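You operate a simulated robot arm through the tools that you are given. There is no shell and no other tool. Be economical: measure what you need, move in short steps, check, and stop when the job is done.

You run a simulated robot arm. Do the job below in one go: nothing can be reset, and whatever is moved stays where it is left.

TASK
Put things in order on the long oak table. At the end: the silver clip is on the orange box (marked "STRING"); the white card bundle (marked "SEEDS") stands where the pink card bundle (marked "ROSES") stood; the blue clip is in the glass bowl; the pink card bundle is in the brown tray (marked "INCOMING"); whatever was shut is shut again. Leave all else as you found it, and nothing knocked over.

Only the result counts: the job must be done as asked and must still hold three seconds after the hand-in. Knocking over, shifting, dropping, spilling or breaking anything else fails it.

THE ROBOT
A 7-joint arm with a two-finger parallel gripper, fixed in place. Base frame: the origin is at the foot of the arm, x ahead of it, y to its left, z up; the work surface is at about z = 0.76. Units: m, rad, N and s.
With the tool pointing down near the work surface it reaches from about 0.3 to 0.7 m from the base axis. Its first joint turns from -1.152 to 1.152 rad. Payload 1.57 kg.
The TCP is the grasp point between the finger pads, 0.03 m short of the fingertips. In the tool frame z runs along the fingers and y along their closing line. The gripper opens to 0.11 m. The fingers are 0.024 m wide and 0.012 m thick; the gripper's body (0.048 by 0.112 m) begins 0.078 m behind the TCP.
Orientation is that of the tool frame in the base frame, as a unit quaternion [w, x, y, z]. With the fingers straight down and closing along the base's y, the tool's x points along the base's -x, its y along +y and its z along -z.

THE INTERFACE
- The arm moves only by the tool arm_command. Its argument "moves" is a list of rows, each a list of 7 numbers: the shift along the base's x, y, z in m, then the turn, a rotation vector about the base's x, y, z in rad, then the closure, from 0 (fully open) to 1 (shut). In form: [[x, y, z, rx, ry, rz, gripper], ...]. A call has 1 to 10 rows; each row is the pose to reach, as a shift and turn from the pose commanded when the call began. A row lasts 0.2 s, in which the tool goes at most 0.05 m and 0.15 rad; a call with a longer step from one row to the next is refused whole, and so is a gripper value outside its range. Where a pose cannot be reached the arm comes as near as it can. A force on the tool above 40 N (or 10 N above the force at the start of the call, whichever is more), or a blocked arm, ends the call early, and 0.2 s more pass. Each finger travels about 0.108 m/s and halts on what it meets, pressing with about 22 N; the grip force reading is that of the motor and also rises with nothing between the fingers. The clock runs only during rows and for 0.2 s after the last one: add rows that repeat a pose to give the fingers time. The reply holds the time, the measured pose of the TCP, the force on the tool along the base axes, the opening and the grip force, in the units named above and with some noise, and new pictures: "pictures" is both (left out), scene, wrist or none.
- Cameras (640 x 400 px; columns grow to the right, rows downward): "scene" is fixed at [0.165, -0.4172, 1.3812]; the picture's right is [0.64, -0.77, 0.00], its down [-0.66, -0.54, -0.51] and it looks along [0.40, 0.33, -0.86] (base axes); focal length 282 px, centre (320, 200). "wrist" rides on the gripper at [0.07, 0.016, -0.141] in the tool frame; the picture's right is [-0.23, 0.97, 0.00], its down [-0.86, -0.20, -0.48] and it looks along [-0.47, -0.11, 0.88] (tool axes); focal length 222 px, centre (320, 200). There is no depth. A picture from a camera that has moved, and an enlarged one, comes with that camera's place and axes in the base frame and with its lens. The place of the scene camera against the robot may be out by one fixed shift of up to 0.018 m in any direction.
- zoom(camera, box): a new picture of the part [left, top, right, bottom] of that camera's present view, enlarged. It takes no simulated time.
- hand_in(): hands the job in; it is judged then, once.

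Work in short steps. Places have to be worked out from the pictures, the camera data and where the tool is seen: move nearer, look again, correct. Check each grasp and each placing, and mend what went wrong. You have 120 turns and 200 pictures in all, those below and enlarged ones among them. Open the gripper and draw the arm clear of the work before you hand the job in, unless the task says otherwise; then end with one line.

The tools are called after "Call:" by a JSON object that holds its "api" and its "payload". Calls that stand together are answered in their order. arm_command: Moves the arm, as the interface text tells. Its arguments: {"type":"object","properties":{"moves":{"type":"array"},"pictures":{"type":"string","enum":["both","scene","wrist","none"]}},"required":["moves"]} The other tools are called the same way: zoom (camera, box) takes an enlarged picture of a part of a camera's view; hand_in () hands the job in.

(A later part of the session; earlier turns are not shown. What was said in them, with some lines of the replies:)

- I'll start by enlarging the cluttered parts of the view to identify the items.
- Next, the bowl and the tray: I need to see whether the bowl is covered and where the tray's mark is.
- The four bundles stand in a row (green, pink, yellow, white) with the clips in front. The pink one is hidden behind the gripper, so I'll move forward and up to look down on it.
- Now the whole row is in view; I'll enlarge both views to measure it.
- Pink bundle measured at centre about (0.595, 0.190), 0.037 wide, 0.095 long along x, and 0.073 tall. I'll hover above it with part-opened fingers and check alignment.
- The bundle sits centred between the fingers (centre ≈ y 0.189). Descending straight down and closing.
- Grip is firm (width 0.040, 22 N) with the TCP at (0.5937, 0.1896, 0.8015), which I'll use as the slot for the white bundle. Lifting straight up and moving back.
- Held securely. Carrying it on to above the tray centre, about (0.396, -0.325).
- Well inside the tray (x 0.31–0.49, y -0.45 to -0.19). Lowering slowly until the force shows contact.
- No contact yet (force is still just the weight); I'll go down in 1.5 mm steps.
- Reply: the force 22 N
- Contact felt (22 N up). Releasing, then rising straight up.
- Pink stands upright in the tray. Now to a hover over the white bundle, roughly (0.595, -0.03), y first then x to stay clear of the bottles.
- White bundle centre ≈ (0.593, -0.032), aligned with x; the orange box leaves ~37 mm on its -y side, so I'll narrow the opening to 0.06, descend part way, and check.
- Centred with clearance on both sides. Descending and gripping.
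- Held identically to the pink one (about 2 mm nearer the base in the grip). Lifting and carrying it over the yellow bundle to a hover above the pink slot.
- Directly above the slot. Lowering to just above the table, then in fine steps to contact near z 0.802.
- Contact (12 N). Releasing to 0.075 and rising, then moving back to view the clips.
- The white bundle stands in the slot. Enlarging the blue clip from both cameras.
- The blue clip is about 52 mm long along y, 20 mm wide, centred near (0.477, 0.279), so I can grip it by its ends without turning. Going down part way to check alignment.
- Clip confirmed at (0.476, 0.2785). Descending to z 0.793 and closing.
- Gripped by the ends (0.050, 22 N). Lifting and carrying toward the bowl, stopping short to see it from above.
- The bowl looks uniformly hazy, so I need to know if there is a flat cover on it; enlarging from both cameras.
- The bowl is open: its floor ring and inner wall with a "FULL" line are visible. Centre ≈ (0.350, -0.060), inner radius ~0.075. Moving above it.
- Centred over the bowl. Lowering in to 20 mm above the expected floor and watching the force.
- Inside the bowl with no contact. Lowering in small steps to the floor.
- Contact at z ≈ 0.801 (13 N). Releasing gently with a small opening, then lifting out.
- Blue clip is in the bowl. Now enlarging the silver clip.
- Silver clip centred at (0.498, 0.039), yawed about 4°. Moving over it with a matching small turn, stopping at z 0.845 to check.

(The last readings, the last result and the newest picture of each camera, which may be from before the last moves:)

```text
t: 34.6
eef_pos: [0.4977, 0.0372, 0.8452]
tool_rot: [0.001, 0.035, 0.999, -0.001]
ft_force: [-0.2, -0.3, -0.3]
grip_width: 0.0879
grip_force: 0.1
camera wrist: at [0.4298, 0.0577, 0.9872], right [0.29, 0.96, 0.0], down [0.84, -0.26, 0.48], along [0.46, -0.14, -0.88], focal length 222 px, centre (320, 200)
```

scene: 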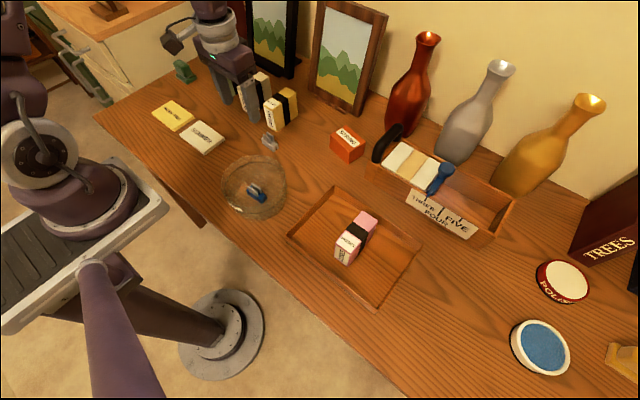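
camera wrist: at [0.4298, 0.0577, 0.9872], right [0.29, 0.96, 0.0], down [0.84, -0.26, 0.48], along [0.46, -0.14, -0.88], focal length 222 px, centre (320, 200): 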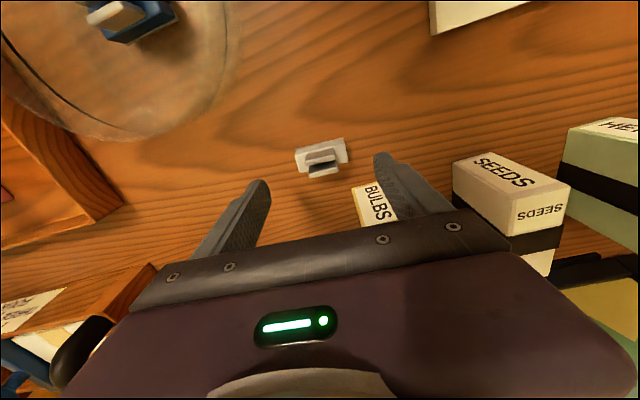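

Aligned just as the blue one was. Descending and gripping.

Call:
{"api": "arm_command", "payload": {"moves": [[0, 0.001, -0.025, 0, 0, 0, 0.2], [0, 0.001, -0.045, 0, 0, 0, 0.2], [0, 0.001, -0.052, 0, 0, 0, 0.2], [0, 0.001, -0.052, 0, 0, 0, 0.35], [0, 0.001, -0.052, 0, 0, 0, 0.5], [0, 0.001, -0.052, 0, 0, 0, 0.7], [0, 0.001, -0.052, 0, 0, 0, 0.7]], "pictures": "wrist"}}

```text
t: 36.2
eef_pos: [0.498, 0.038, 0.7938]
tool_rot: [0.0, 0.035, 0.999, 0.0]
ft_force: [0.1, 0.9, 0.1]
grip_width: 0.0489
grip_force: 22.1
camera wrist: at [0.43, 0.0587, 0.9355], right [0.29, 0.96, 0.0], down [0.84, -0.26, 0.48], along [0.46, -0.14, -0.88], focal length 222 px, centre (320, 200)
```

wrist: 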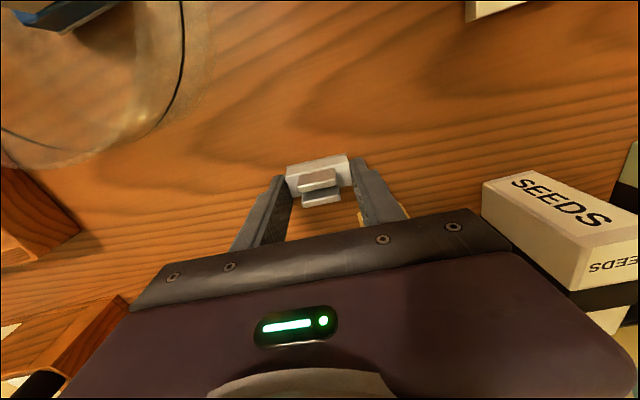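

Gripped (0.049). Lifting and moving to a viewpoint next to the orange box, undoing the yaw.

Call:
{"api": "arm_command", "payload": {"moves": [[0, 0, 0.04, 0, 0, 0, 0.7], [0, 0, 0.08, 0, 0, 0, 0.7], [0, 0, 0.12, 0, 0, 0, 0.7], [0.0, 0, 0.16, 0, 0, 0.035, 0.7], [0.03, -0.025, 0.17, 0, 0, 0.07, 0.7], [0.06, -0.05, 0.17, 0, 0, 0.07, 0.7], [0.09, -0.07, 0.17, 0, 0, 0.07, 0.7], [0.09, -0.07, 0.17, 0, 0, 0.07, 0.7]]}}

Call:
{"api": "zoom", "payload": {"camera": "wrist", "box": [190, 90, 350, 240]}}

Call:
{"api": "zoom", "payload": {"camera": "scene", "box": [315, 110, 379, 170]}}

```text
t: 38.0
eef_pos: [0.5874, -0.0334, 0.9635]
tool_rot: [0.0, 0.0, 1.0, 0.001]
ft_force: [0.5, 0.5, 0.5]
grip_width: 0.0489
grip_force: 22.0
camera wrist: at [0.5186, -0.0174, 1.1056], right [0.23, 0.97, 0.0], down [0.86, -0.2, 0.48], along [0.47, -0.11, -0.88], focal length 222 px, centre (320, 200)
```

scene: 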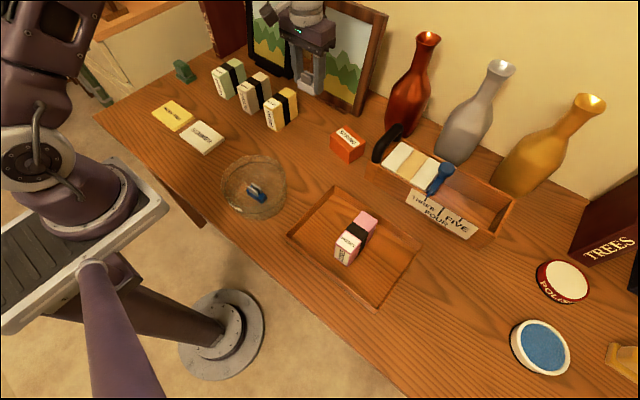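
wrist: 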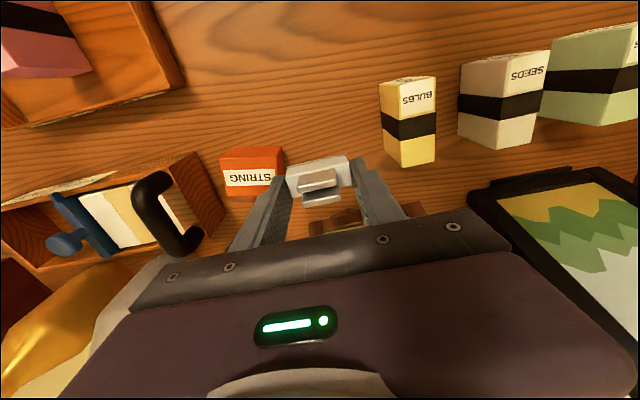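

```text
2.67 times, centred on (270, 165) of wrist
camera zoom: at [0.5186, -0.0174, 1.1056], right [0.23, 0.97, 0.0], down [0.86, -0.2, 0.48], along [0.47, -0.11, -0.88], focal length 592 px, centre (453, 293)
```

zoom: 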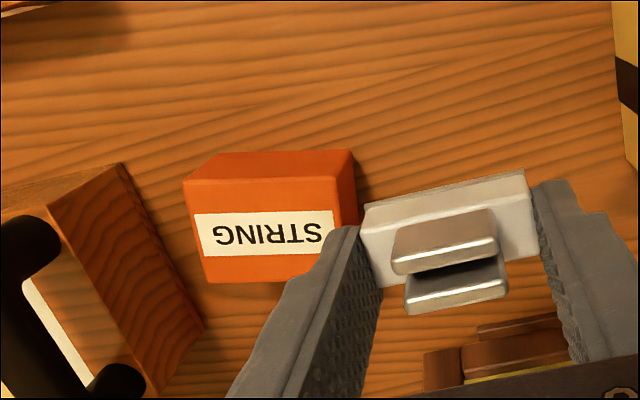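

```text
6.67 times, centred on (347, 140) of scene
camera zoom: at [0.165, -0.4172, 1.3812], right [0.64, -0.77, 0.0], down [-0.66, -0.54, -0.51], along [0.4, 0.33, -0.86], focal length 1881 px, centre (140, 600)
```

zoom: 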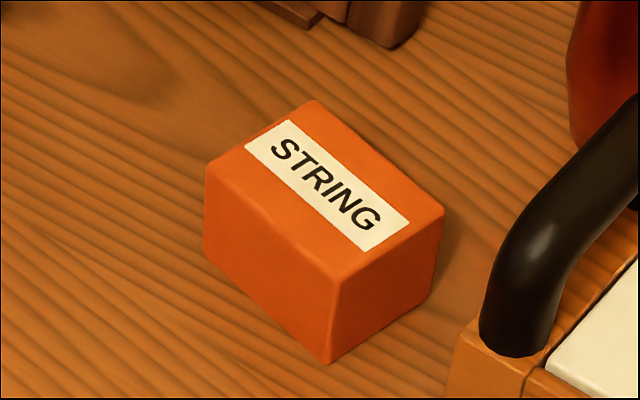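

The orange box's top is at z ≈ 0.811, centred near (0.617, -0.141), about 79×60 mm and yawed ~-0.22 rad. Moving above it with the clip turned to match.

Call:
{"api": "arm_command", "payload": {"moves": [[0.01, -0.036, 0, 0, 0, -0.08, 0.7], [0.02, -0.072, 0, 0, 0, -0.16, 0.7], [0.03, -0.1076, 0, 0, 0, -0.22, 0.7], [0.03, -0.1076, -0.03, 0, 0, -0.22, 0.7], [0.03, -0.1076, -0.05, 0, 0, -0.22, 0.7], [0.03, -0.1076, -0.05, 0, 0, -0.22, 0.7]]}}

Call:
{"api": "zoom", "payload": {"camera": "wrist", "box": [200, 100, 440, 250]}}

Call:
{"api": "zoom", "payload": {"camera": "scene", "box": [300, 70, 428, 180]}}

```text
t: 39.4
eef_pos: [0.6165, -0.1386, 0.9132]
tool_rot: [0.0, 0.11, 0.994, 0.0]
ft_force: [0.1, 0.4, -0.9]
grip_width: 0.0491
grip_force: 22.5
camera wrist: at [0.5531, -0.1092, 1.0549], right [0.43, 0.9, 0.0], down [0.79, -0.38, 0.48], along [0.43, -0.21, -0.88], focal length 222 px, centre (320, 200)
```

scene: 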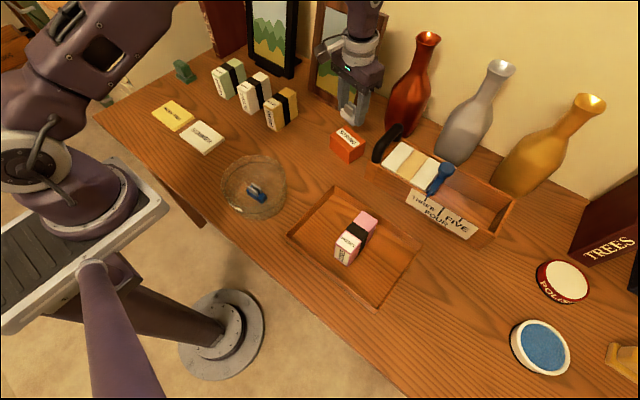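
wrist: 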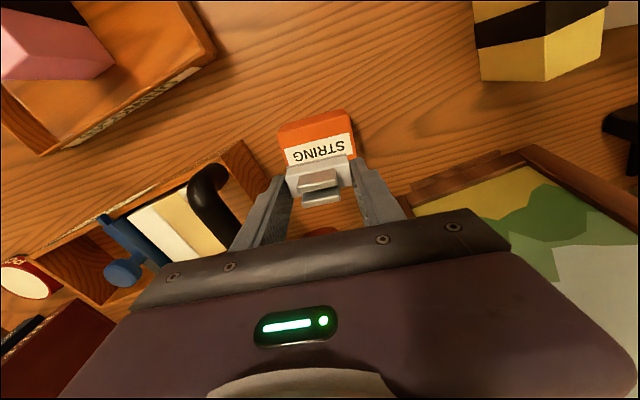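

```text
2.67 times, centred on (320, 175) of wrist
camera zoom: at [0.5531, -0.1092, 1.0549], right [0.43, 0.9, 0.0], down [0.79, -0.38, 0.48], along [0.43, -0.21, -0.88], focal length 592 px, centre (320, 267)
```

zoom: 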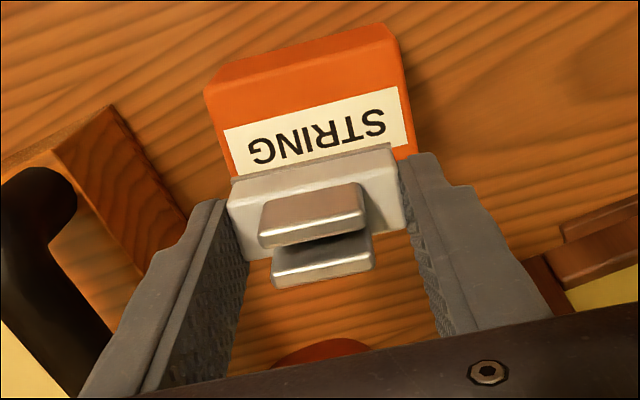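

```text
3.64 times, centred on (364, 125) of scene
camera zoom: at [0.165, -0.4172, 1.3812], right [0.64, -0.77, 0.0], down [-0.66, -0.54, -0.51], along [0.4, 0.33, -0.86], focal length 1026 px, centre (160, 473)
```

zoom: 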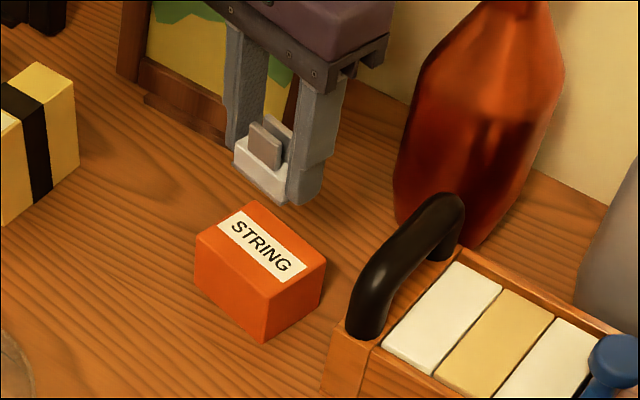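

Geometry confirmed; a 4 mm correction in y. Lowering to about 10 mm above the box top and viewing.

Call:
{"api": "arm_command", "payload": {"moves": [[0.0005, -0.004, -0.02, 0, 0, 0, 0.7], [0.0005, -0.004, -0.04, 0, 0, 0, 0.7], [0.0005, -0.004, -0.055, 0, 0, 0, 0.7], [0.0005, -0.004, -0.055, 0, 0, 0, 0.7]]}}

Call:
{"api": "zoom", "payload": {"camera": "wrist", "box": [200, 100, 440, 250]}}

Call:
{"api": "zoom", "payload": {"camera": "scene", "box": [300, 70, 428, 180]}}

```text
t: 40.4
eef_pos: [0.6183, -0.1433, 0.8577]
tool_rot: [0.0, 0.109, 0.994, 0.0]
ft_force: [-0.3, 0.2, 0.1]
grip_width: 0.0491
grip_force: 21.8
camera wrist: at [0.5537, -0.1131, 1.0], right [0.43, 0.9, 0.0], down [0.79, -0.38, 0.48], along [0.43, -0.21, -0.88], focal length 222 px, centre (320, 200)
```

scene: 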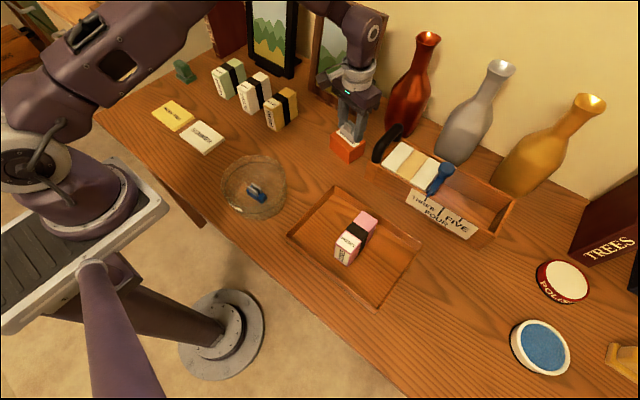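
wrist: 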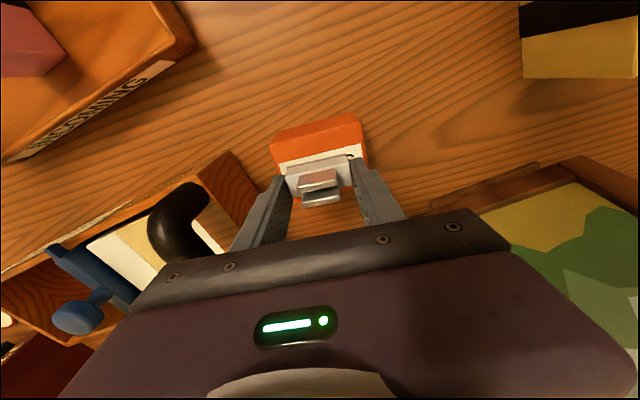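

```text
2.67 times, centred on (320, 175) of wrist
camera zoom: at [0.5537, -0.1131, 1.0], right [0.43, 0.9, 0.0], down [0.79, -0.38, 0.48], along [0.43, -0.21, -0.88], focal length 592 px, centre (320, 267)
```

zoom: 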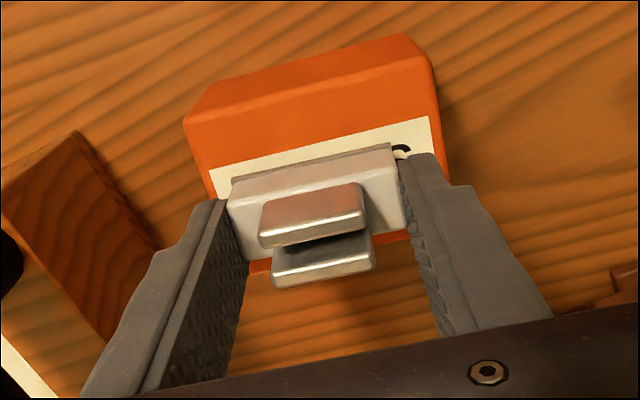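

```text
3.64 times, centred on (364, 125) of scene
camera zoom: at [0.165, -0.4172, 1.3812], right [0.64, -0.77, 0.0], down [-0.66, -0.54, -0.51], along [0.4, 0.33, -0.86], focal length 1026 px, centre (160, 473)
```

zoom: 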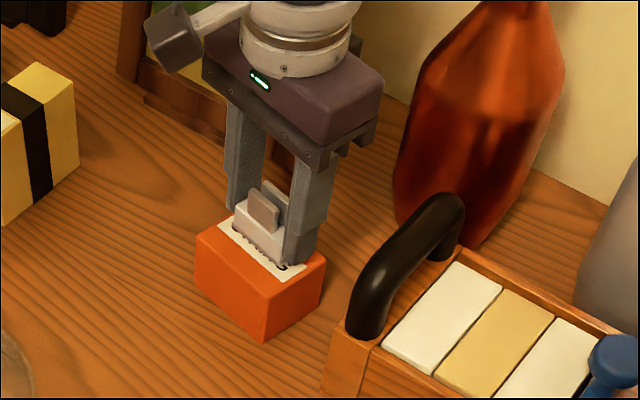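

Clip is centred over the box top (and the tray's side shows "INCOMING"). Lowering in fine steps to contact around z 0.845.

Call:
{"api": "arm_command", "payload": {"moves": [[0, 0, -0.005, 0, 0, 0, 0.7], [0, 0, -0.008, 0, 0, 0, 0.7], [0, 0, -0.0095, 0, 0, 0, 0.7], [0, 0, -0.0105, 0, 0, 0, 0.7], [0, 0, -0.0105, 0, 0, 0, 0.7]], "pictures": "none"}}

```text
t: 41.6
eef_pos: [0.6188, -0.1437, 0.8479]
tool_rot: [0.0, 0.11, 0.994, 0.0]
ft_force: [-1.2, 0.6, 7.0]
grip_width: 0.0489
grip_force: 22.0
```

Light contact (7 N). Opening slightly, then rising straight up.

Call:
{"api": "arm_command", "payload": {"moves": [[0, 0, 0, 0, 0, 0, 0.5], [0, 0, 0, 0, 0, 0, 0.4], [0, 0, 0, 0, 0, 0, 0.38], [0, 0, 0.02, 0, 0, 0, 0.38], [0, 0, 0.06, 0, 0, 0, 0.38], [0, 0, 0.1, 0, 0, 0, 0.38], [0, 0, 0.14, 0, 0, 0, 0.38], [-0.04, 0.02, 0.15, 0, 0, 0.1, 0.3], [-0.08, 0.05, 0.16, 0, 0, 0.2, 0.2], [-0.11, 0.08, 0.16, 0, 0, 0.22, 0.1]]}}

Call:
{"api": "zoom", "payload": {"camera": "scene", "box": [200, 90, 440, 290]}}

```text
refused: row 9 steps farther than a row can; nothing moved
```

```text
2.00 times, centred on (320, 190) of scene
camera zoom: at [0.1649, -0.4171, 1.3812], right [0.64, -0.77, 0.0], down [-0.66, -0.54, -0.51], along [0.4, 0.33, -0.86], focal length 564 px, centre (320, 220)
```

zoom: 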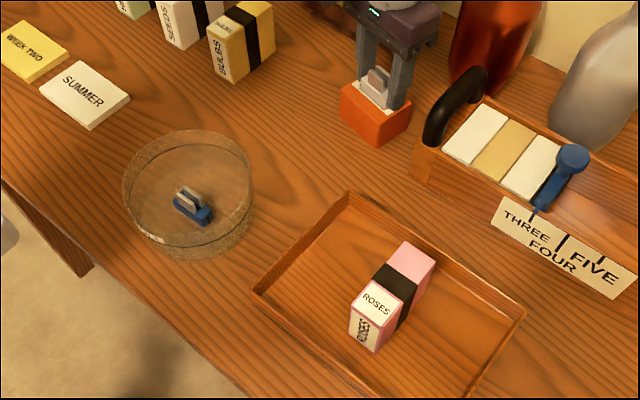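

One row was slightly too long; resending with shorter steps.

Call:
{"api": "arm_command", "payload": {"moves": [[0, 0, 0, 0, 0, 0, 0.5], [0, 0, 0, 0, 0, 0, 0.4], [0, 0, 0, 0, 0, 0, 0.38], [0, 0, 0.02, 0, 0, 0, 0.38], [0, 0, 0.06, 0, 0, 0, 0.38], [0, 0, 0.1, 0, 0, 0, 0.38], [0, 0, 0.14, 0, 0, 0, 0.38], [-0.03, 0.02, 0.15, 0, 0, 0.1, 0.3], [-0.06, 0.04, 0.15, 0, 0, 0.2, 0.2], [-0.09, 0.06, 0.15, 0, 0, 0.22, 0.1]]}}

Call:
{"api": "zoom", "payload": {"camera": "scene", "box": [200, 50, 440, 200]}}

```text
t: 43.8
eef_pos: [0.5285, -0.0846, 0.9966]
tool_rot: [0.0, 0.0, 1.0, 0.0]
ft_force: [-0.4, -0.3, 0.1]
grip_width: 0.099
grip_force: 0.1
camera wrist: at [0.4584, -0.0686, 1.1392], right [0.23, 0.97, 0.0], down [0.86, -0.2, 0.48], along [0.47, -0.11, -0.88], focal length 222 px, centre (320, 200)
```

scene: 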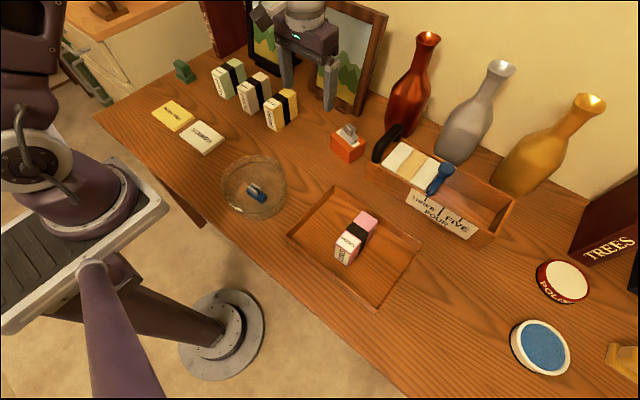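
wrist: 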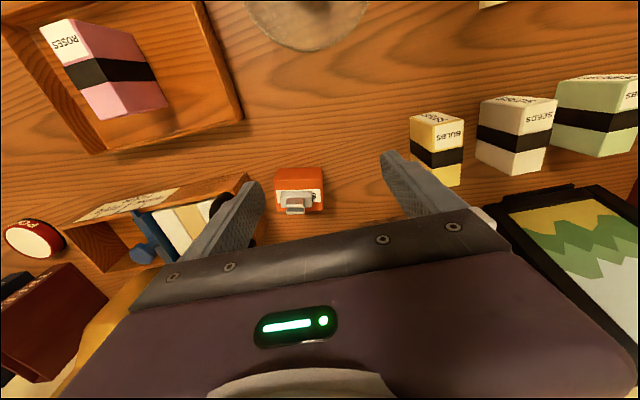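

```text
2.67 times, centred on (320, 125) of scene
camera zoom: at [0.165, -0.4172, 1.3812], right [0.64, -0.77, 0.0], down [-0.66, -0.54, -0.51], along [0.4, 0.33, -0.86], focal length 752 px, centre (320, 400)
```

zoom: 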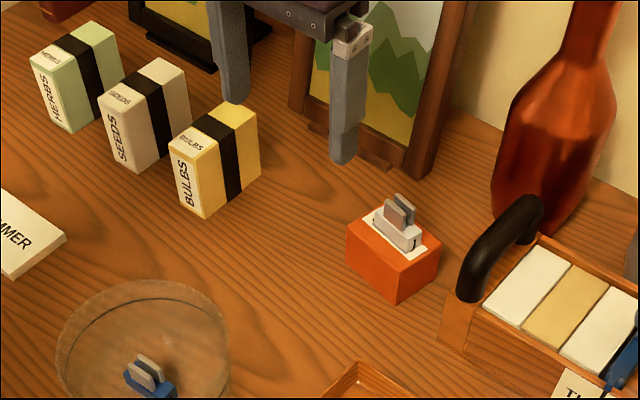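

The silver clip sits on the box. I'll draw the arm back to the centre and compare the white bundle's place against the original pink view with the same zoom box.

Call:
{"api": "arm_command", "payload": {"moves": [[-0.03, 0.03, 0.01, 0, 0, 0, 0], [-0.06, 0.06, 0.02, 0, 0, 0, 0], [-0.09, 0.08, 0.03, 0, 0, 0, 0], [-0.12, 0.1, 0.04, 0, 0, 0, 0], [-0.14, 0.11, 0.05, 0, 0, 0, 0], [-0.14, 0.11, 0.05, 0, 0, 0, 0]], "pictures": "scene"}}

Call:
{"api": "zoom", "payload": {"camera": "scene", "box": [160, 40, 380, 180]}}

```text
t: 45.2
eef_pos: [0.388, 0.0265, 1.048]
tool_rot: [0.0, -0.001, 1.0, -0.001]
ft_force: [0.9, 0.0, -0.2]
grip_width: 0.1098
grip_force: 0.1
```

scene: 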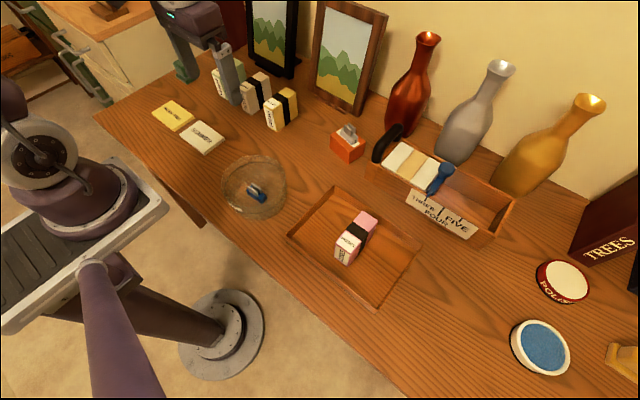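

```text
2.86 times, centred on (270, 110) of scene
camera zoom: at [0.165, -0.4172, 1.3812], right [0.64, -0.77, 0.0], down [-0.66, -0.54, -0.51], along [0.4, 0.33, -0.86], focal length 806 px, centre (463, 457)
```

zoom: 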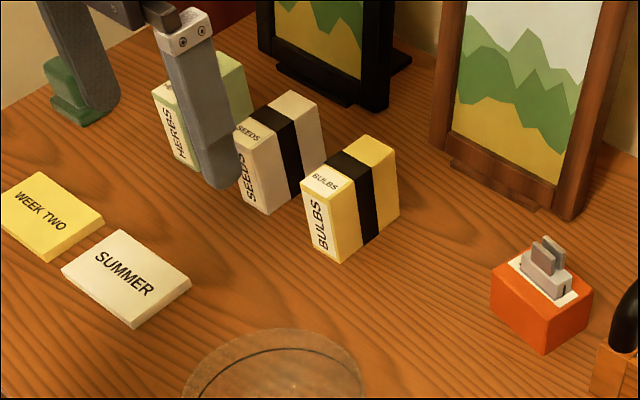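

The white bundle lines up with the old pink place to within 1–2 mm, everything else is unmoved, and the gripper is open and clear. Handing in.

Call:
{"api": "hand_in", "payload": {}}

```text
The job is handed in.
```

I put all four items where you asked and handed the job in. The white bundle is within about 2 mm of where the pink one stood. Nothing was shut to begin with, so nothing needed closing. The last pictures showed nothing else moved or knocked over.
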